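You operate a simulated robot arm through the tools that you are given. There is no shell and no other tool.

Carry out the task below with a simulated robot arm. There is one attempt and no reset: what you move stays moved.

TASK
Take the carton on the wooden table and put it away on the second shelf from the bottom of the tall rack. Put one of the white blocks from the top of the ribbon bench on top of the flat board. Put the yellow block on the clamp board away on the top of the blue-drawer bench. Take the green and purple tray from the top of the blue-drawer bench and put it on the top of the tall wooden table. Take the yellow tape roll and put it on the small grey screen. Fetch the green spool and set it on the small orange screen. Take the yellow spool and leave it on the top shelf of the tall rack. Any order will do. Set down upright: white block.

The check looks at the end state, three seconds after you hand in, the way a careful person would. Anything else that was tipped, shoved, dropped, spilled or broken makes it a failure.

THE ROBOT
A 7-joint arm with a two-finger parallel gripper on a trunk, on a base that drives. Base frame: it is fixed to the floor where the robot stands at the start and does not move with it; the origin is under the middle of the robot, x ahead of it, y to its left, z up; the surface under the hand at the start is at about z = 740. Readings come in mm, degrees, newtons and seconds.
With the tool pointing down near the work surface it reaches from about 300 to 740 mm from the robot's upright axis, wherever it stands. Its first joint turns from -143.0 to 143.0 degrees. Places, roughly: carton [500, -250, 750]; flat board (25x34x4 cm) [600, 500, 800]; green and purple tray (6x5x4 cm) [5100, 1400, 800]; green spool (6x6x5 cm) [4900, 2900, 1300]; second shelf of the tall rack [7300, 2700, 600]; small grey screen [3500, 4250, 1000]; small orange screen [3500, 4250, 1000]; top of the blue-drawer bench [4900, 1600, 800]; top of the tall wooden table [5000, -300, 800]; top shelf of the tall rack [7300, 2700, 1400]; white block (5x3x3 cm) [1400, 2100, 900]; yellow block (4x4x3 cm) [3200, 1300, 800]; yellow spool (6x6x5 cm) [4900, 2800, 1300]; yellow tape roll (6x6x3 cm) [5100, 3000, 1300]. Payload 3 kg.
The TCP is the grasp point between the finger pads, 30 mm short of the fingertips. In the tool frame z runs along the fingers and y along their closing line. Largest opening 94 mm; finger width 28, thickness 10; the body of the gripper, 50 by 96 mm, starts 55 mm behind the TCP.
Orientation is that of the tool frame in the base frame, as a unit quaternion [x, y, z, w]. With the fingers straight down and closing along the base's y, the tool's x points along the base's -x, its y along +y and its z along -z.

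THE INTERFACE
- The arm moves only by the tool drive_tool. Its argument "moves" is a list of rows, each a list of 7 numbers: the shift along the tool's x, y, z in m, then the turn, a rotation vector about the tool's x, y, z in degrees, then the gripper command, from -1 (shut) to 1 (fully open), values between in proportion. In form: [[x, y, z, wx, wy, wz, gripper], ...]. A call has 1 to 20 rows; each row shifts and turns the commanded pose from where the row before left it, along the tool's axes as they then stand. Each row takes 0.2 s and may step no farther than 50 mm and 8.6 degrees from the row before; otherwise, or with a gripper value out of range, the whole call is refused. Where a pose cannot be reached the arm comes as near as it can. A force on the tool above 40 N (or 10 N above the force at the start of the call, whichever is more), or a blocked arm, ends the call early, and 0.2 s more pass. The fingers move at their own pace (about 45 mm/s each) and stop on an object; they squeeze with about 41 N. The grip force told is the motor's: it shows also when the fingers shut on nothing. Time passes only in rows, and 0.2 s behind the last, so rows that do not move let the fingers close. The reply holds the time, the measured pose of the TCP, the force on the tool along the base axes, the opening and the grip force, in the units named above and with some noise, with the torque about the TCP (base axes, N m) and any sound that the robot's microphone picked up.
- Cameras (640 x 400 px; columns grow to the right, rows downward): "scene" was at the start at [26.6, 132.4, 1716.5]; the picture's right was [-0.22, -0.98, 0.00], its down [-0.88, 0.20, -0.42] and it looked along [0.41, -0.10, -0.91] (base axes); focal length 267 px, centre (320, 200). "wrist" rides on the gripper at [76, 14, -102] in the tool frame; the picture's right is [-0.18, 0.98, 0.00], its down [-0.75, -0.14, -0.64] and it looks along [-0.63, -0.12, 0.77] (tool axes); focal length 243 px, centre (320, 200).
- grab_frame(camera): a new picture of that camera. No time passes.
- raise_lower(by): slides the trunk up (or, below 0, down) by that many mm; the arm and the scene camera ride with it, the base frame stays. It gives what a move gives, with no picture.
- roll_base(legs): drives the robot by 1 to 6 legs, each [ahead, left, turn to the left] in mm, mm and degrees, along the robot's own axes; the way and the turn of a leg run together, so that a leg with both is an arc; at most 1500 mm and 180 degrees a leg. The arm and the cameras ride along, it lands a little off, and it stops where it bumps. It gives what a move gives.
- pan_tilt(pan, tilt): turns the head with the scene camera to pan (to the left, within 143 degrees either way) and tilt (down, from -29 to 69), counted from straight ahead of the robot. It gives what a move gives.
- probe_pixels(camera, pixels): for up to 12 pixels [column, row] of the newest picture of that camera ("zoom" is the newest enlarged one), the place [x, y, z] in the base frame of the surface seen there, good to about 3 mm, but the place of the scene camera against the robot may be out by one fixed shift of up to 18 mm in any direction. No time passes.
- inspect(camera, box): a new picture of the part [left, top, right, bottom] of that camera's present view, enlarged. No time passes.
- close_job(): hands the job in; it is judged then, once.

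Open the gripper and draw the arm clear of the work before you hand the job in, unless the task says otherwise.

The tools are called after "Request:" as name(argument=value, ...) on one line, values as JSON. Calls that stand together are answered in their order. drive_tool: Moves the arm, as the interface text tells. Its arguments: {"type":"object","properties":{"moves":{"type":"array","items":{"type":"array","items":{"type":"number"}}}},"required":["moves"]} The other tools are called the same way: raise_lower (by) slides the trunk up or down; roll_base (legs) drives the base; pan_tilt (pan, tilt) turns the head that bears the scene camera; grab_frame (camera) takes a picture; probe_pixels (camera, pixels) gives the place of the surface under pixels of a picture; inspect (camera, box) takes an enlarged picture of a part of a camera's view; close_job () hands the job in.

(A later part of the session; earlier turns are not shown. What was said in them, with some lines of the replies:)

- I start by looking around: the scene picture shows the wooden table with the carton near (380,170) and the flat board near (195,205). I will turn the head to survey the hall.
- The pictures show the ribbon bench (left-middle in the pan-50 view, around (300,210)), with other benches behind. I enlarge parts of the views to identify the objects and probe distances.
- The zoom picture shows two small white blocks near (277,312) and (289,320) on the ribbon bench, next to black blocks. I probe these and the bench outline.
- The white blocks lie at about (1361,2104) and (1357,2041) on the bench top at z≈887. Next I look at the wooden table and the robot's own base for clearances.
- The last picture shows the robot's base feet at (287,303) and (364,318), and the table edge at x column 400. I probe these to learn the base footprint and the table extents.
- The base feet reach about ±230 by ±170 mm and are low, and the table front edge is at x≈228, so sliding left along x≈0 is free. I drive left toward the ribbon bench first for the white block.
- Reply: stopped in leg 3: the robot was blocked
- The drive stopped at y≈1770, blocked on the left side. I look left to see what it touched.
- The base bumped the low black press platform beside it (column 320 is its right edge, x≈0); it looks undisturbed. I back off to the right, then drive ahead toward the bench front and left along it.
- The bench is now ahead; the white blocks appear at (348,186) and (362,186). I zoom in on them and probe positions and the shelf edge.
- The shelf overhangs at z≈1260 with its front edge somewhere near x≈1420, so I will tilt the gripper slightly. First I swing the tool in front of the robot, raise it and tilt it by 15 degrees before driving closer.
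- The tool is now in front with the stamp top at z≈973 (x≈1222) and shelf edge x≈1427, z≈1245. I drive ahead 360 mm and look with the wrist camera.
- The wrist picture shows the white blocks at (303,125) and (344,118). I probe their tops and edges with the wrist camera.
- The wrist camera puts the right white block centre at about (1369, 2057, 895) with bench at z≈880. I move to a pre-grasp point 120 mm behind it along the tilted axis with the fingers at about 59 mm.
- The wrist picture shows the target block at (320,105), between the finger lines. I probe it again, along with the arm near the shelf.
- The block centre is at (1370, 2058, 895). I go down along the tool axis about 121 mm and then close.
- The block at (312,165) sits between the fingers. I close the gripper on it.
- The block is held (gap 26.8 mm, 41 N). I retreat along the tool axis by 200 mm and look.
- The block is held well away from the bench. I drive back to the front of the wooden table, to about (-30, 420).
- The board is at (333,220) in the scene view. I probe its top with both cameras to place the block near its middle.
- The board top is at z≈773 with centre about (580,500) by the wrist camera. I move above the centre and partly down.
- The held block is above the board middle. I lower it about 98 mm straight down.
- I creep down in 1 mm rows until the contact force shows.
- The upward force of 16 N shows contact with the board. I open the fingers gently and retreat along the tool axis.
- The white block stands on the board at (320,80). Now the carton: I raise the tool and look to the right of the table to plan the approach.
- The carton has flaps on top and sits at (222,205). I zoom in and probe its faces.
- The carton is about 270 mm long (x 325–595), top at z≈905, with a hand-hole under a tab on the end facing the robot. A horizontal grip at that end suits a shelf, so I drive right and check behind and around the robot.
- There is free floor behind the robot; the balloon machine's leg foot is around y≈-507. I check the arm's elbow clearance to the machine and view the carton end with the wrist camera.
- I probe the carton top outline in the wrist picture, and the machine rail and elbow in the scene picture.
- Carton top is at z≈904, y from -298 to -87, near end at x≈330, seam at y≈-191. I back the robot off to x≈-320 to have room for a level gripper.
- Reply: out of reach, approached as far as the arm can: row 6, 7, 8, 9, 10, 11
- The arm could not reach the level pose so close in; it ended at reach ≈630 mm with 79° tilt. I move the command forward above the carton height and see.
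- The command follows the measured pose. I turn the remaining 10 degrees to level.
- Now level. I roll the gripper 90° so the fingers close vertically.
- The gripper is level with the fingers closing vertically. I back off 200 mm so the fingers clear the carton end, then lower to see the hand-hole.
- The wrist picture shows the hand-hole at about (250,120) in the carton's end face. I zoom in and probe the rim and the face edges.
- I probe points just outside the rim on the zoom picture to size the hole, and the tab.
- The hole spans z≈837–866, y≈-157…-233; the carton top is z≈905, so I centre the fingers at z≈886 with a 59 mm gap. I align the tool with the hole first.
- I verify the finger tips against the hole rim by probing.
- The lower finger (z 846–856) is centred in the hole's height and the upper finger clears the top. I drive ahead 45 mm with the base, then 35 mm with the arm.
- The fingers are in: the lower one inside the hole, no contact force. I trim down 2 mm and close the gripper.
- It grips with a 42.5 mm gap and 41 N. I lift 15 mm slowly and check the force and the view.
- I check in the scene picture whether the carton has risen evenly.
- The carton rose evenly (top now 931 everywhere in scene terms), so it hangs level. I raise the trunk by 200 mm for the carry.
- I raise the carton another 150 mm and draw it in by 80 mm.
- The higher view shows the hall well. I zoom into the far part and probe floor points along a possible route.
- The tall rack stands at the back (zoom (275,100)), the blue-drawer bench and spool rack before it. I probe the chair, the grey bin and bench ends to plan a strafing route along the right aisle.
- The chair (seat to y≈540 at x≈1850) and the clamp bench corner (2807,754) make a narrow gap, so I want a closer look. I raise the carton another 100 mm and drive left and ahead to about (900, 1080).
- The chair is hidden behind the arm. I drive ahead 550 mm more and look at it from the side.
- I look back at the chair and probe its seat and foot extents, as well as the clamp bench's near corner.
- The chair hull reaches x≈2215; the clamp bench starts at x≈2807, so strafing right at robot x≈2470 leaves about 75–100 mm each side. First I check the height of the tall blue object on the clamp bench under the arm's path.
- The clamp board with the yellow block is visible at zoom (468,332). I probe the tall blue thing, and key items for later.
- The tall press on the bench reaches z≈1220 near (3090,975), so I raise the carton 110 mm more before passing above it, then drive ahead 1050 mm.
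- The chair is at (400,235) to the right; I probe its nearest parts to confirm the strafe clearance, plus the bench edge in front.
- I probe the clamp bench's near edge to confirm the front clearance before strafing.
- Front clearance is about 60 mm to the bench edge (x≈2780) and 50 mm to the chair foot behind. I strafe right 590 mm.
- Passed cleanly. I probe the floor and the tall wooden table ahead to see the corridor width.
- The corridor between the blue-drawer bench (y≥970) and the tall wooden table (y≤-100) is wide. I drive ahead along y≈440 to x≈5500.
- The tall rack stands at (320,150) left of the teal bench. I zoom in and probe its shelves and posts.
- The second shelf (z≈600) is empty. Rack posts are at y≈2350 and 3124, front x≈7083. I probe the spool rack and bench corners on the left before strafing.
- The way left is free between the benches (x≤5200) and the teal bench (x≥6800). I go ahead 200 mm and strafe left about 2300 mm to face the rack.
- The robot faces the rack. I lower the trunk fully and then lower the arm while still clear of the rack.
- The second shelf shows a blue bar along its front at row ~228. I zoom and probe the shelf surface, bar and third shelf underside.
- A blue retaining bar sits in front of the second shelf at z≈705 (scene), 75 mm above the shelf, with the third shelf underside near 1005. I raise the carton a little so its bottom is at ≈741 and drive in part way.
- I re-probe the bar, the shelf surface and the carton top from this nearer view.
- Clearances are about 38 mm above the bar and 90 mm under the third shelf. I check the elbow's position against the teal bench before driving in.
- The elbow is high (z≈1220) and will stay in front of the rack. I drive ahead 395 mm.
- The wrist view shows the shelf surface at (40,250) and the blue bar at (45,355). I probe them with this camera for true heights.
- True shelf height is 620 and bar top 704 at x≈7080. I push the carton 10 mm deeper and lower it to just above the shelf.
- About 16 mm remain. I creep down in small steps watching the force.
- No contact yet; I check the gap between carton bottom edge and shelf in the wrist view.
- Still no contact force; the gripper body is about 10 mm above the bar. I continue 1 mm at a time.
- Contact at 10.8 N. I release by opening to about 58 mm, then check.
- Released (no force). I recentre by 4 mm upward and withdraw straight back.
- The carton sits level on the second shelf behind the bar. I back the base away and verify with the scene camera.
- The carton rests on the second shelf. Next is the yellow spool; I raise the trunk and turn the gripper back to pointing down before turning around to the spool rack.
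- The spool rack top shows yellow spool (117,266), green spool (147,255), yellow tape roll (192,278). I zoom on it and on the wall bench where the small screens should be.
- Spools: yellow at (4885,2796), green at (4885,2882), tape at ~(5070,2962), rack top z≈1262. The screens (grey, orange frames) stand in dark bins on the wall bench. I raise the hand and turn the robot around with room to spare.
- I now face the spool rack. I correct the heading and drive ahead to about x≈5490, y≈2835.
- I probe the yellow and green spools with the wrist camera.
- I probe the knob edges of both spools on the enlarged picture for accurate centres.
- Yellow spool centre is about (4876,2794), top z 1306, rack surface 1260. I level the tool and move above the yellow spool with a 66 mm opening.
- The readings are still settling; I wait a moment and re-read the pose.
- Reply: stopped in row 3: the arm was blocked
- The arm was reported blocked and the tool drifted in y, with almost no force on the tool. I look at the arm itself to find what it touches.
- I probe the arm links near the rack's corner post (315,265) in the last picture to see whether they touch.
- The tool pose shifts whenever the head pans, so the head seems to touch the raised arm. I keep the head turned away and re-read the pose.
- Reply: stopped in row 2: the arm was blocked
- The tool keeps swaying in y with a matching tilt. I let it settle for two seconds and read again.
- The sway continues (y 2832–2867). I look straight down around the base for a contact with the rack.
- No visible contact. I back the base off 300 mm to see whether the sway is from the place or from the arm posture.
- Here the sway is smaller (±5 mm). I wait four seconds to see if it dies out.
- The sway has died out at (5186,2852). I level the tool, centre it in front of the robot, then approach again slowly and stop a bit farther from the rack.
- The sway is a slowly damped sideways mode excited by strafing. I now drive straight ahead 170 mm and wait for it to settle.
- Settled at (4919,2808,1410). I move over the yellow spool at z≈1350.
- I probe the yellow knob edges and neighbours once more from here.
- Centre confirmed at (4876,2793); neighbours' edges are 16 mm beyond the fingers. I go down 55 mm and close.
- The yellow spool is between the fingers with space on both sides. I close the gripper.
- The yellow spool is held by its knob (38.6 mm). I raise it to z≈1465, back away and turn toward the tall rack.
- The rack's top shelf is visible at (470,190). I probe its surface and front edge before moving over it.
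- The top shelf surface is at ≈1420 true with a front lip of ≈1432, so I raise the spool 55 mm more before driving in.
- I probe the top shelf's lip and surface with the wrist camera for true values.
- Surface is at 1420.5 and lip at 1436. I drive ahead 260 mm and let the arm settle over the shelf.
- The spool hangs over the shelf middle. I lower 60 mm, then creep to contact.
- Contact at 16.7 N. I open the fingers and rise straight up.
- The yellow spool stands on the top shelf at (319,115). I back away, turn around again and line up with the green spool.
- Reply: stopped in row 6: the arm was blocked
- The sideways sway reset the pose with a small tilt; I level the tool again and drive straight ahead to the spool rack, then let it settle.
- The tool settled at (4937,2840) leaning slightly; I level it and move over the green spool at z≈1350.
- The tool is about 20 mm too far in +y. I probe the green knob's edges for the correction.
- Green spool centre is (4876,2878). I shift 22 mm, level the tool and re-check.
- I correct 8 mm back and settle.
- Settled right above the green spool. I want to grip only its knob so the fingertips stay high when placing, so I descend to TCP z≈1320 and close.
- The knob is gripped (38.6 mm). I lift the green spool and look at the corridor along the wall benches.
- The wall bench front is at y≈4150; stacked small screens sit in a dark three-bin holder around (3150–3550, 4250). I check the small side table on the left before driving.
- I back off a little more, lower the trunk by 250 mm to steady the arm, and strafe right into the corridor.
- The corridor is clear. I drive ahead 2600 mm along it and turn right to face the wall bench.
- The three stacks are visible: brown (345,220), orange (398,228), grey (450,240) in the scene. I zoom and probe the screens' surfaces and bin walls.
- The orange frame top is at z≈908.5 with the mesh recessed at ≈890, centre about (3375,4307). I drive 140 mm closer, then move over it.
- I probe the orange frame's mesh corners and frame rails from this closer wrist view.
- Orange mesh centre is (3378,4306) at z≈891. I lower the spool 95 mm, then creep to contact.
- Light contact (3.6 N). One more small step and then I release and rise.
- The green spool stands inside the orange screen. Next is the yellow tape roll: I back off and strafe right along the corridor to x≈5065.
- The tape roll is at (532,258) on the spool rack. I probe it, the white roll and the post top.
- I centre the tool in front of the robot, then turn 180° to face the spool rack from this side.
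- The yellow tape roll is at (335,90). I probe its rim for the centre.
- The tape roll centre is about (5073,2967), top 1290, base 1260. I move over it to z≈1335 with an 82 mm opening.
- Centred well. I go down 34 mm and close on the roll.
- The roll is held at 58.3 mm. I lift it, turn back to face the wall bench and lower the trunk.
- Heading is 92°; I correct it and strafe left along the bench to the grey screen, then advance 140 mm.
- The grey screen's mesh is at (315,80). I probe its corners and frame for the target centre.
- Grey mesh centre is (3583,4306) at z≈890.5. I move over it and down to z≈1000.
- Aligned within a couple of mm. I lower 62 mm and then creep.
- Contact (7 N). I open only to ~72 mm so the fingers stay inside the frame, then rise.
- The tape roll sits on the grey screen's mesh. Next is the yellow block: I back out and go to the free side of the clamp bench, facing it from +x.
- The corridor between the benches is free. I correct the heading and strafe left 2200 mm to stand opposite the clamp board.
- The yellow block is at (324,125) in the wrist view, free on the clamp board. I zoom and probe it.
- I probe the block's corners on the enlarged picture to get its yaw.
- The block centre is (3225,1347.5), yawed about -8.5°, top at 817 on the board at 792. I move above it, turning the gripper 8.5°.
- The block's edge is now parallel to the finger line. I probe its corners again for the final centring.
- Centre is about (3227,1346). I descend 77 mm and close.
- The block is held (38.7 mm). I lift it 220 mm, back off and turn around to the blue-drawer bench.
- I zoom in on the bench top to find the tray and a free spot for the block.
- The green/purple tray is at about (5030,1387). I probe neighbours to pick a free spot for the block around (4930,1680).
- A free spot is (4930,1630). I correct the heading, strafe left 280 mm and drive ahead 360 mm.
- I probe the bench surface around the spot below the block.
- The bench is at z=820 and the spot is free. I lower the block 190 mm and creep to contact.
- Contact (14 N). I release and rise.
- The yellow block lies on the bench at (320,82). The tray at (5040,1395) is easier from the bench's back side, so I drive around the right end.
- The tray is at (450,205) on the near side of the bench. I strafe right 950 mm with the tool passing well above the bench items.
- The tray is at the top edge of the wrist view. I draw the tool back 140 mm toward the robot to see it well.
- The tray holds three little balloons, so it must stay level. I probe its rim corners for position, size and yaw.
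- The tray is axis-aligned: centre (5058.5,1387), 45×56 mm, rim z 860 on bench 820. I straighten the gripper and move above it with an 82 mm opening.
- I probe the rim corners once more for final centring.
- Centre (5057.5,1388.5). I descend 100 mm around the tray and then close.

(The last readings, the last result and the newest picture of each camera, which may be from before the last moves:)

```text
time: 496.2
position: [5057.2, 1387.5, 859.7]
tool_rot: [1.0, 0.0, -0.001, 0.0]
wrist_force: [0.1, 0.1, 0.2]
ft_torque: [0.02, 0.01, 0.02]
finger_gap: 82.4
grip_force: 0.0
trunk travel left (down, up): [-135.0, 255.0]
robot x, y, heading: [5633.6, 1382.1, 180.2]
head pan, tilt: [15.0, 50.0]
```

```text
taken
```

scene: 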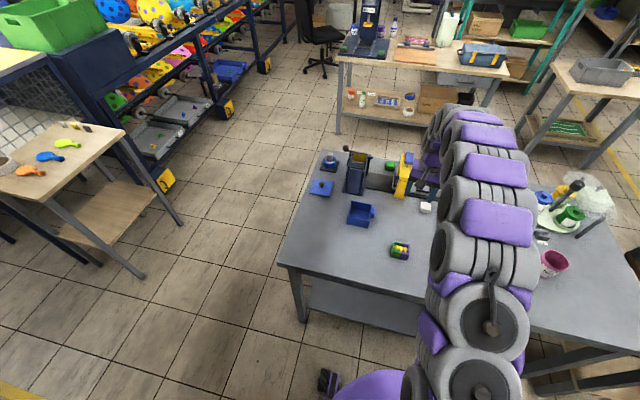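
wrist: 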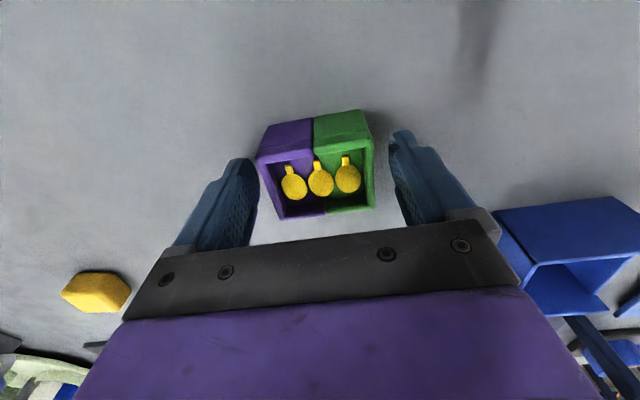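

The tray sits between the fingers. I close on it.

Request:
drive_tool(moves=[[0, 0, 0, 0, 0, 0, 0.5], [0, 0, 0, 0, 0, 0, 0.25], [0, 0, 0, 0, 0, 0, 0.0], [0, 0, 0, 0, 0, 0, -0.5], [0, 0, 0, 0, 0, 0, -1], [0, 0, 0, 0, 0, 0, -1]])

Request:
drive_tool(moves=[[0, 0, -0.015, 0, 0, 0, -1], [0, 0, -0.02, 0, 0, 0, -1], [0, 0, -0.03, 0, 0, 0, -1], [0, 0, -0.03, 0, 0, 0, -1], [0, 0, -0.03, 0, 0, 0, -1], [0, 0, -0.03, 0, 0, 0, -1], [0, 0, -0.03, 0, 0, 0, -1], [0, 0, 0, 0, 0, 0, -1]])

Request:
grab_frame(camera="wrist")

```text
time: 497.6
position: [5059.1, 1387.5, 861.1]
tool_rot: [1.0, 0.001, -0.002, 0.0]
wrist_force: [-4.9, 0.6, 22.6]
ft_torque: [-0.06, 0.05, -0.01]
finger_gap: 56.1
grip_force: 40.7
trunk travel left (down, up): [-135.0, 255.0]
robot x, y, heading: [5635.6, 1382.4, 180.0]
head pan, tilt: [15.0, 50.0]
```

```text
time: 499.4
position: [5058.1, 1388.4, 1044.5]
tool_rot: [1.0, 0.0, 0.001, 0.0]
wrist_force: [-0.5, 0.3, -0.1]
ft_torque: [-0.01, -0.01, 0.01]
finger_gap: 56.5
grip_force: 41.2
trunk travel left (down, up): [-135.0, 255.0]
robot x, y, heading: [5636.3, 1386.8, 180.0]
head pan, tilt: [15.0, 50.0]
```

```text
taken
```

wrist: 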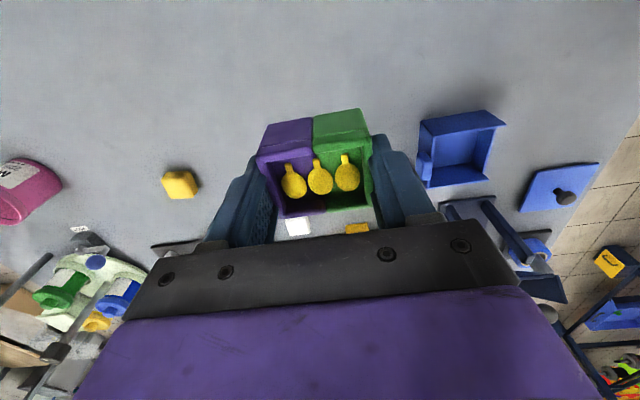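

The tray is held level with its contents. I strafe left out past the bench end and look at the tall wooden table.

Request:
roll_base(legs=[[0, 475, 0], [0, 475, 0]])

Request:
pan_tilt(pan=50, tilt=45)

Request:
grab_frame(camera="scene")

Request:
grab_frame(camera="wrist")

```text
time: 504.6
position: [5055.6, 467.4, 1043.2]
tool_rot: [1.0, -0.003, 0.0, 0.008]
wrist_force: [0.5, 0.8, 0.3]
ft_torque: [-0.06, 0.01, 0.0]
finger_gap: 56.6
grip_force: 40.8
trunk travel left (down, up): [-135.0, 255.0]
robot x, y, heading: [5631.6, 446.2, 179.8]
head pan, tilt: [15.0, 50.0]
```

```text
time: 505.6
position: [5057.5, 440.0, 1046.1]
tool_rot: [1.0, -0.002, -0.001, -0.004]
wrist_force: [0.5, -0.3, -0.2]
ft_torque: [0.06, 0.01, -0.02]
finger_gap: 56.3
grip_force: 40.6
trunk travel left (down, up): [-135.0, 255.0]
robot x, y, heading: [5637.6, 440.3, 179.8]
head pan, tilt: [50.0, 45.0]
```

```text
taken
```

scene: 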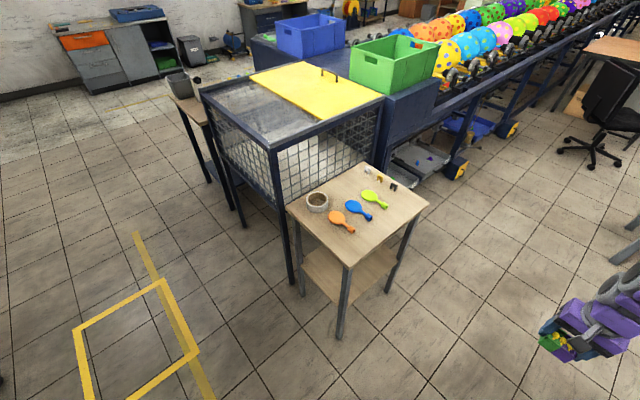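

```text
taken
```

wrist: 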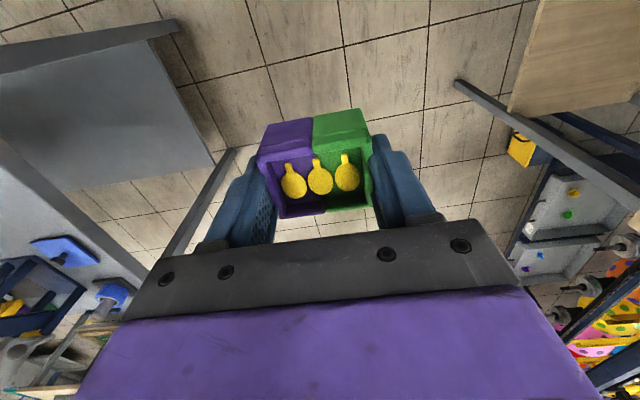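

The tall wooden table shows a bowl and three balloons with free area on its near side around (385,220). I probe its corners and the free area.

Request:
inspect(camera="scene", box=[270, 150, 446, 270])

Request:
probe_pixels(camera="scene", pixels=[[425, 205], [345, 262], [292, 208], [366, 166], [385, 220], [370, 235], [400, 210], [365, 225], [340, 245], [392, 200], [375, 240], [405, 205]])

```text
3.33 times, centred on (358, 210) of scene
```

zoom: 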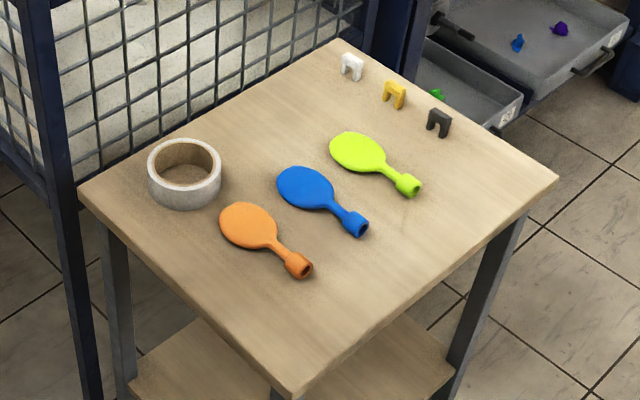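

```text
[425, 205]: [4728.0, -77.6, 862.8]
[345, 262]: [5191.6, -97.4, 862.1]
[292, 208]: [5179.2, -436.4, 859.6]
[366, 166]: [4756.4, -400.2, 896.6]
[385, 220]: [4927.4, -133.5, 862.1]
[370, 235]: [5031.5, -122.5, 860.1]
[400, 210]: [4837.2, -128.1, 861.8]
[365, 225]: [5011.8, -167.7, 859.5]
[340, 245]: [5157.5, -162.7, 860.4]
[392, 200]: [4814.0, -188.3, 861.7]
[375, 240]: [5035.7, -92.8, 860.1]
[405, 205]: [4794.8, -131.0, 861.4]
```

The table top is z≈851 (true), free along its +y side near (4960,-120). I drive ahead 670 mm and turn left to face it.

Request:
roll_base(legs=[[670, 0, 0], [0, 0, 90]])

Request:
drive_tool(moves=[[0, 0, 0, 0, 0, 0, -1], [0, 0, 0, 0, 0, 0, -1], [0, 0, 0, 0, 0, 0, -1]])

Request:
grab_frame(camera="wrist")

Request:
pan_tilt(pan=15, tilt=55)

Request:
grab_frame(camera="scene")

```text
time: 513.2
position: [4958.1, -129.3, 1045.2]
tool_rot: [0.709, 0.705, -0.001, 0.0]
wrist_force: [0.6, -0.1, 0.0]
ft_torque: [0.02, 0.0, 0.03]
finger_gap: 56.4
grip_force: 40.8
trunk travel left (down, up): [-135.0, 255.0]
robot x, y, heading: [4962.1, 449.2, -90.1]
head pan, tilt: [50.0, 45.0]
```

```text
time: 514.0
position: [4956.7, -126.2, 1046.1]
tool_rot: [0.709, 0.705, -0.002, 0.001]
wrist_force: [-0.9, 0.3, 0.3]
ft_torque: [0.02, 0.04, -0.01]
finger_gap: 56.4
grip_force: 41.0
trunk travel left (down, up): [-135.0, 255.0]
robot x, y, heading: [4961.9, 448.1, -90.4]
head pan, tilt: [50.0, 45.0]
```

```text
taken
```

wrist: 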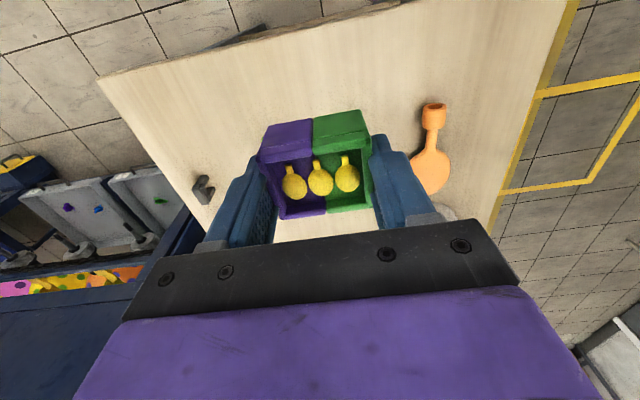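

```text
time: 515.0
position: [4957.2, -126.3, 1046.1]
tool_rot: [0.709, 0.705, -0.002, 0.0]
wrist_force: [-0.2, 0.0, -0.4]
ft_torque: [0.0, -0.03, -0.01]
finger_gap: 56.3
grip_force: 41.2
trunk travel left (down, up): [-135.0, 255.0]
robot x, y, heading: [4958.8, 443.2, -90.2]
head pan, tilt: [15.0, 55.0]
```

```text
taken
```

scene: 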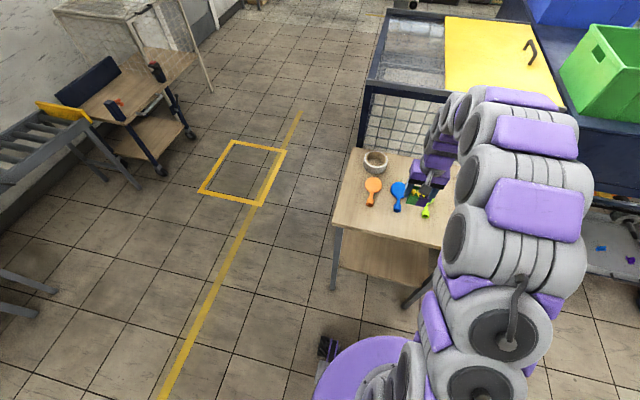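

I zoom on the table to locate the balloon tails relative to the target spot.

Request:
inspect(camera="scene", box=[328, 140, 472, 250])

Request:
probe_pixels(camera="scene", pixels=[[371, 203], [397, 209], [426, 215], [398, 225], [410, 230], [380, 220], [340, 220], [390, 235], [420, 190], [425, 230]])

Request:
probe_pixels(camera="wrist", pixels=[[435, 105], [300, 90], [350, 60], [250, 120], [200, 190], [430, 170], [180, 130], [400, 100], [120, 85], [380, 20], [300, 40]])

```text
3.64 times, centred on (400, 195) of scene
```

zoom: 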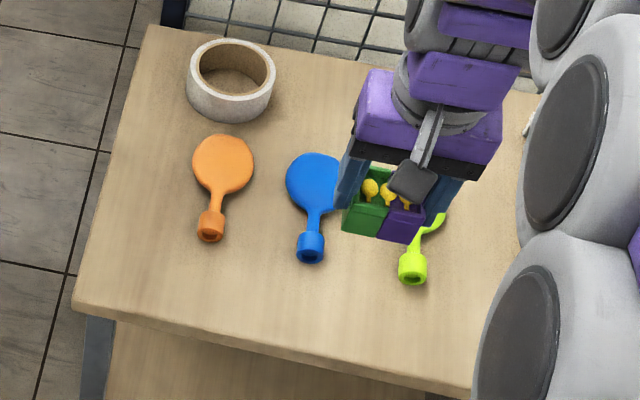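

```text
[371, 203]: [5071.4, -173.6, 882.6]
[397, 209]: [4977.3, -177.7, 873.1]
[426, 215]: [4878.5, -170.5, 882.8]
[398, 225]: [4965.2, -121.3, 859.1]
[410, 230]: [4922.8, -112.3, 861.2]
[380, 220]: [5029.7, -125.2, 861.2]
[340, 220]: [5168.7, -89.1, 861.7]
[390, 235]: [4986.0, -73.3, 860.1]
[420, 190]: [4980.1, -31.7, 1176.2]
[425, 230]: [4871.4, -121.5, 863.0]
```

```text
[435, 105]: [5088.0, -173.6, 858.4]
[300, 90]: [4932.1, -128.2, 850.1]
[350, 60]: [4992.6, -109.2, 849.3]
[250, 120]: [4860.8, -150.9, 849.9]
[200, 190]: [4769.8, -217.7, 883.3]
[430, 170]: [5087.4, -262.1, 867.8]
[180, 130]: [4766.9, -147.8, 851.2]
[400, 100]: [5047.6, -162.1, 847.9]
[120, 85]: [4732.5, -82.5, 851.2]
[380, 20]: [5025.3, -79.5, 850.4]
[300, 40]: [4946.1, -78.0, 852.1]
```

The tails end near y≈-168 at x≈4977 and 4878; I choose (4929,-116) between and in front of them. I move over and down to just above the table.

Request:
drive_tool(moves=[[0.0025, -0.007, 0.03, 0, 0, 0, -1], [0.0025, -0.007, 0.03, 0, 0, 0, -1], [0.0025, -0.007, 0.03, 0, 0, 0, -1], [0.0025, -0.007, 0.03, 0, 0, 0, -1], [0, 0, 0.012, 0, 0, 0, -1], [0, 0, 0, 0, 0, 0, -1]])

Request:
grab_frame(camera="wrist")

Request:
grab_frame(camera="scene")

Request:
inspect(camera="scene", box=[328, 140, 472, 250])

```text
time: 516.4
position: [4928.9, -117.9, 913.3]
tool_rot: [0.709, 0.706, -0.001, 0.001]
wrist_force: [-0.7, 1.1, -0.2]
ft_torque: [0.0, 0.01, -0.05]
finger_gap: 56.3
grip_force: 41.2
trunk travel left (down, up): [-135.0, 255.0]
robot x, y, heading: [4964.5, 445.7, -90.3]
head pan, tilt: [15.0, 55.0]
```

```text
taken
```

wrist: 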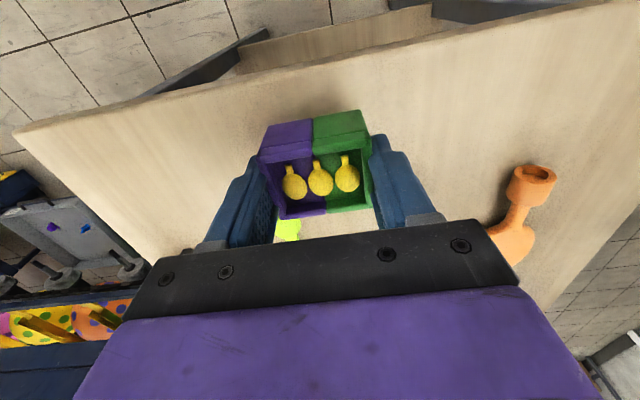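

```text
taken
```

scene: 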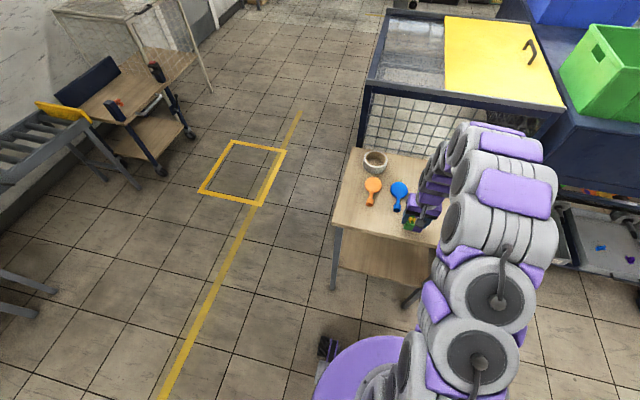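

```text
3.64 times, centred on (400, 195) of scene
```

zoom: 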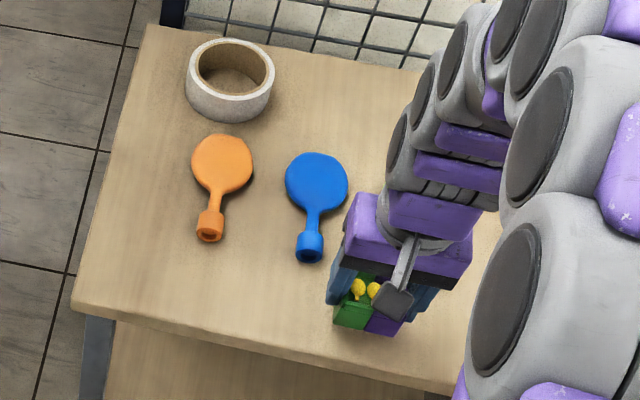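

The green balloon's tail shows at (288,228) behind the fingers; I probe its nearest end to confirm clearance.

Request:
probe_pixels(camera="wrist", pixels=[[288, 222], [280, 225], [295, 225], [288, 235], [330, 225], [240, 100], [340, 90], [320, 60]])

```text
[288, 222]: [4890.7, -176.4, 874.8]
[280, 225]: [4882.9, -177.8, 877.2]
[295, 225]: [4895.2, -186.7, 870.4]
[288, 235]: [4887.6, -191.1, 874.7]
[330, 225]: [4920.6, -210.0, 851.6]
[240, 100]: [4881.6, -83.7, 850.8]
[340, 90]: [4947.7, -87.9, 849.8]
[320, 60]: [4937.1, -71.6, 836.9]
```

Clear by about 30 mm. I lower the last part and creep to contact.

Request:
drive_tool(moves=[[0, 0, 0.01, 0, 0, 0, -1], [0, 0, 0.005, 0, 0, 0, -1], [0, 0, 0, 0, 0, 0, -1]])

Request:
drive_tool(moves=[[0, 0, 0.002, 0, 0, 0, -1], [0, 0, 0, 0, 0, 0, -1]])

Request:
drive_tool(moves=[[0, 0, 0.0015, 0, 0, 0, -1], [0, 0, 0, 0, 0, 0, -1]])

Request:
drive_tool(moves=[[0, 0, 0.0015, 0, 0, 0, -1], [0, 0, 0, 0, 0, 0, -1]])

```text
time: 517.2
position: [4928.7, -117.7, 899.1]
tool_rot: [0.708, 0.706, -0.002, 0.001]
wrist_force: [0.8, -0.1, -0.3]
ft_torque: [-0.03, -0.01, 0.0]
finger_gap: 56.2
grip_force: 41.0
trunk travel left (down, up): [-135.0, 255.0]
robot x, y, heading: [4960.9, 446.7, -90.1]
head pan, tilt: [15.0, 55.0]
```

```text
time: 517.8
position: [4929.1, -117.6, 896.2]
tool_rot: [0.709, 0.705, -0.001, 0.001]
wrist_force: [-0.4, -0.5, -0.7]
ft_torque: [0.0, -0.01, 0.0]
finger_gap: 56.2
grip_force: 41.5
trunk travel left (down, up): [-135.0, 255.0]
robot x, y, heading: [4962.2, 445.7, -90.2]
head pan, tilt: [15.0, 55.0]
```

```text
time: 518.4
position: [4928.2, -117.4, 894.6]
tool_rot: [0.708, 0.706, -0.002, 0.001]
wrist_force: [-0.4, 0.0, -0.9]
ft_torque: [0.03, -0.01, 0.0]
finger_gap: 56.4
grip_force: 40.9
trunk travel left (down, up): [-135.0, 255.0]
robot x, y, heading: [4963.5, 444.7, -90.5]
head pan, tilt: [15.0, 55.0]
```

```text
time: 519.0
position: [4928.6, -118.2, 894.2]
tool_rot: [0.709, 0.706, -0.001, 0.001]
wrist_force: [-0.6, 0.1, -0.5]
ft_torque: [-0.02, 0.04, -0.01]
finger_gap: 56.3
grip_force: 40.8
trunk travel left (down, up): [-135.0, 255.0]
robot x, y, heading: [4958.7, 444.4, -90.3]
head pan, tilt: [15.0, 55.0]
```

Request:
drive_tool(moves=[[0, 0, 0.0015, 0, 0, 0, -1], [0, 0, 0, 0, 0, 0, -1]])

Request:
drive_tool(moves=[[0, 0, 0.0015, 0, 0, 0, -1], [0, 0, 0, 0, 0, 0, -1]])

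Request:
drive_tool(moves=[[0, 0, 0.0012, 0, 0, 0, -1], [0, 0, 0, 0, 0, 0, -1]])

```text
time: 519.6
position: [4928.8, -117.5, 892.5]
tool_rot: [0.709, 0.706, -0.001, 0.001]
wrist_force: [0.1, 0.6, -0.9]
ft_torque: [0.06, 0.03, 0.01]
finger_gap: 56.3
grip_force: 40.4
trunk travel left (down, up): [-135.0, 255.0]
robot x, y, heading: [4960.9, 447.7, -90.2]
head pan, tilt: [15.0, 55.0]
```

```text
time: 520.2
position: [4929.9, -117.1, 891.1]
tool_rot: [0.708, 0.706, -0.001, 0.002]
wrist_force: [0.1, 0.4, -1.2]
ft_torque: [-0.02, 0.0, -0.03]
finger_gap: 56.3
grip_force: 41.1
trunk travel left (down, up): [-135.0, 255.0]
robot x, y, heading: [4963.9, 446.4, -90.4]
head pan, tilt: [15.0, 55.0]
```

```text
time: 520.8
position: [4928.0, -117.6, 891.7]
tool_rot: [0.708, 0.706, -0.003, 0.001]
wrist_force: [0.2, -0.1, 11.6]
ft_torque: [0.22, 0.16, -0.01]
finger_gap: 56.2
grip_force: 41.0
trunk travel left (down, up): [-135.0, 255.0]
robot x, y, heading: [4957.2, 443.9, -90.4]
head pan, tilt: [15.0, 55.0]
```

Contact (11.6 N). I open gently and rise.

Request:
drive_tool(moves=[[0, 0, -0.0004, 0, 0, 0, 0.3], [0, 0, 0, 0, 0, 0, 0.45], [0, 0, 0, 0, 0, 0, 0.6], [0, 0, 0, 0, 0, 0, 0.6]])

Request:
drive_tool(moves=[[0, 0, -0.01, 0, 0, 0, 0.6], [0, 0, -0.03, 0, 0, 0, 0.6], [0, 0, -0.04, 0, 0, 0, 0.6], [0, 0, -0.04, 0, 0, 0, 0.6], [0, 0, -0.04, 0, 0, 0, 0.6], [0, 0, 0, 0, 0, 0, 0.6]])

Request:
grab_frame(camera="wrist")

```text
time: 521.8
position: [4929.2, -117.1, 889.7]
tool_rot: [0.709, 0.706, -0.001, 0.001]
wrist_force: [0.9, 0.0, 0.1]
ft_torque: [-0.01, -0.03, -0.02]
finger_gap: 75.2
grip_force: 0.0
trunk travel left (down, up): [-135.0, 255.0]
robot x, y, heading: [4959.3, 441.9, -90.3]
head pan, tilt: [15.0, 55.0]
```

```text
time: 523.2
position: [4929.6, -117.0, 1050.7]
tool_rot: [0.709, 0.705, -0.001, 0.001]
wrist_force: [-1.7, 0.1, -0.4]
ft_torque: [-0.03, -0.02, -0.01]
finger_gap: 75.3
grip_force: 0.1
trunk travel left (down, up): [-135.0, 255.0]
robot x, y, heading: [4962.9, 448.4, -90.1]
head pan, tilt: [15.0, 55.0]
```

```text
taken
```

wrist: 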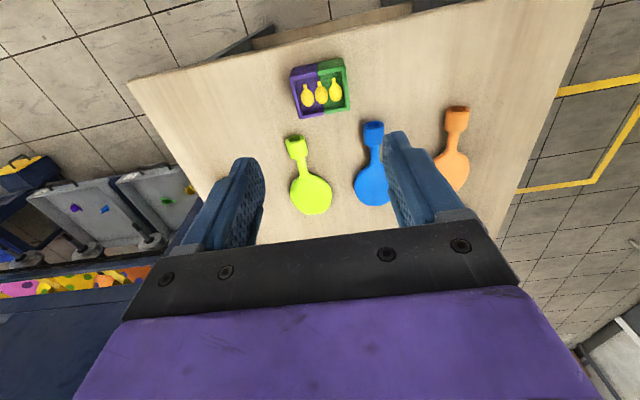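

The tray rests on the tall wooden table with its balloons in place at (320,88). I open the gripper fully, raise the arm and back the robot away, then check once more.

Request:
drive_tool(moves=[[0, 0, -0.03, 0, 0, 0, 1], [0, 0, -0.03, 0, 0, 0, 1], [0, 0, 0, 0, 0, 0, 1]])

Request:
roll_base(legs=[[-180, 0, 0]])

Request:
pan_tilt(pan=20, tilt=45)

Request:
grab_frame(camera="scene")

Request:
inspect(camera="scene", box=[340, 110, 500, 210])

Request:
pan_tilt(pan=143, tilt=25)

Request:
grab_frame(camera="scene")

```text
time: 524.0
position: [4929.5, -117.7, 1110.0]
tool_rot: [0.708, 0.706, -0.001, 0.002]
wrist_force: [-0.6, 0.8, -0.2]
ft_torque: [0.02, -0.01, 0.0]
finger_gap: 94.1
grip_force: 0.0
trunk travel left (down, up): [-135.0, 255.0]
robot x, y, heading: [4961.8, 449.9, -90.1]
head pan, tilt: [15.0, 55.0]
```

```text
time: 525.5
position: [4929.7, 62.4, 1110.0]
tool_rot: [0.708, 0.706, -0.002, 0.002]
wrist_force: [0.2, 0.0, -0.2]
ft_torque: [0.0, 0.05, 0.02]
finger_gap: 94.0
grip_force: 0.1
trunk travel left (down, up): [-135.0, 255.0]
robot x, y, heading: [4964.1, 626.0, -90.3]
head pan, tilt: [15.0, 55.0]
```

```text
time: 526.2
position: [4929.7, 62.0, 1111.2]
tool_rot: [0.708, 0.706, -0.002, 0.002]
wrist_force: [-1.3, 0.5, -0.2]
ft_torque: [-0.01, -0.01, -0.01]
finger_gap: 93.9
grip_force: 0.0
trunk travel left (down, up): [-135.0, 255.0]
robot x, y, heading: [4962.5, 622.6, -90.3]
head pan, tilt: [20.0, 45.0]
```

```text
taken
```

scene: 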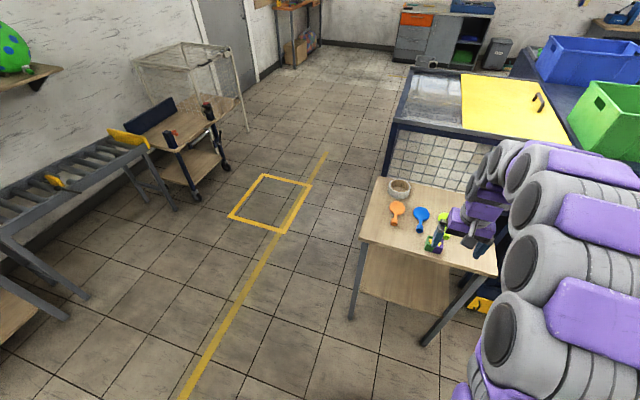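

```text
4.00 times, centred on (420, 160) of scene
```

zoom: 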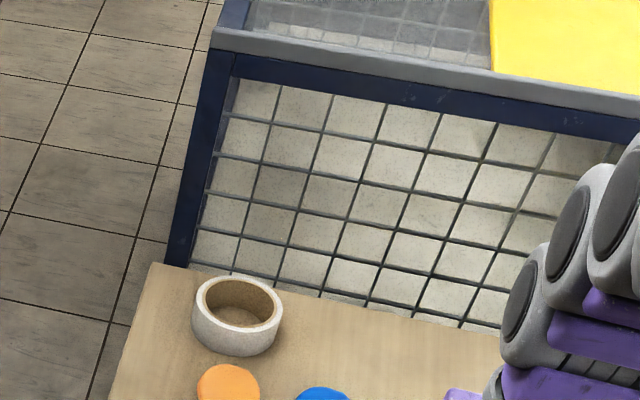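

```text
time: 528.2
position: [4929.7, 62.3, 1110.6]
tool_rot: [0.708, 0.707, -0.003, 0.001]
wrist_force: [0.2, 0.6, 0.5]
ft_torque: [0.02, 0.0, 0.01]
finger_gap: 94.1
grip_force: 0.1
trunk travel left (down, up): [-135.0, 255.0]
robot x, y, heading: [4961.6, 624.0, -90.2]
head pan, tilt: [143.0, 25.0]
```

```text
taken
```

scene: 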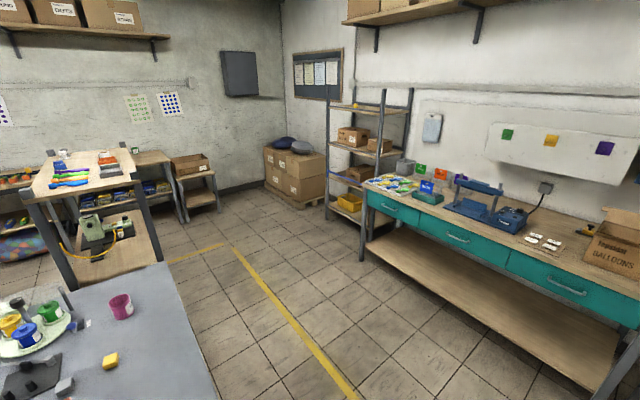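

The pictures confirm the results: yellow spool on the rack's top shelf, carton on its second shelf, yellow block on the blue-drawer bench, and tray on the tall table. The gripper is open and the arm is clear, so I hand the job in.

Request:
close_job()

```text
The job is handed in.
```

I finished all seven moves and handed the job in with the gripper open and the arm clear. I don't have the check's verdict.

| Item | Where it is now |
|---|---|
| Carton | Second shelf from the bottom of the tall rack, behind the blue bar |
| White block | On top of the flat board, set down the same way up as it was on the ribbon bench |
| Yellow block | Free spot on top of the blue-drawer bench |
| Green and purple tray | Top of the tall wooden table, level, with its three small balloons still inside |
| Yellow tape roll | Inside the frame of the small grey screen |
| Green spool | Inside the frame of the small orange screen |
| Yellow spool | Top shelf of the tall rack |

**Bump on the first drive:** on the way to the ribbon bench, the base bumped the low black press platform near the start and stopped. The platform looked undisturbed in the pictures afterwards. I could not confirm whether the lever beside it moved.

**Arm sway:** at the spool rack, driving sideways made the raised arm sway and it reported itself blocked twice. The force readings were small and I saw nothing touched.
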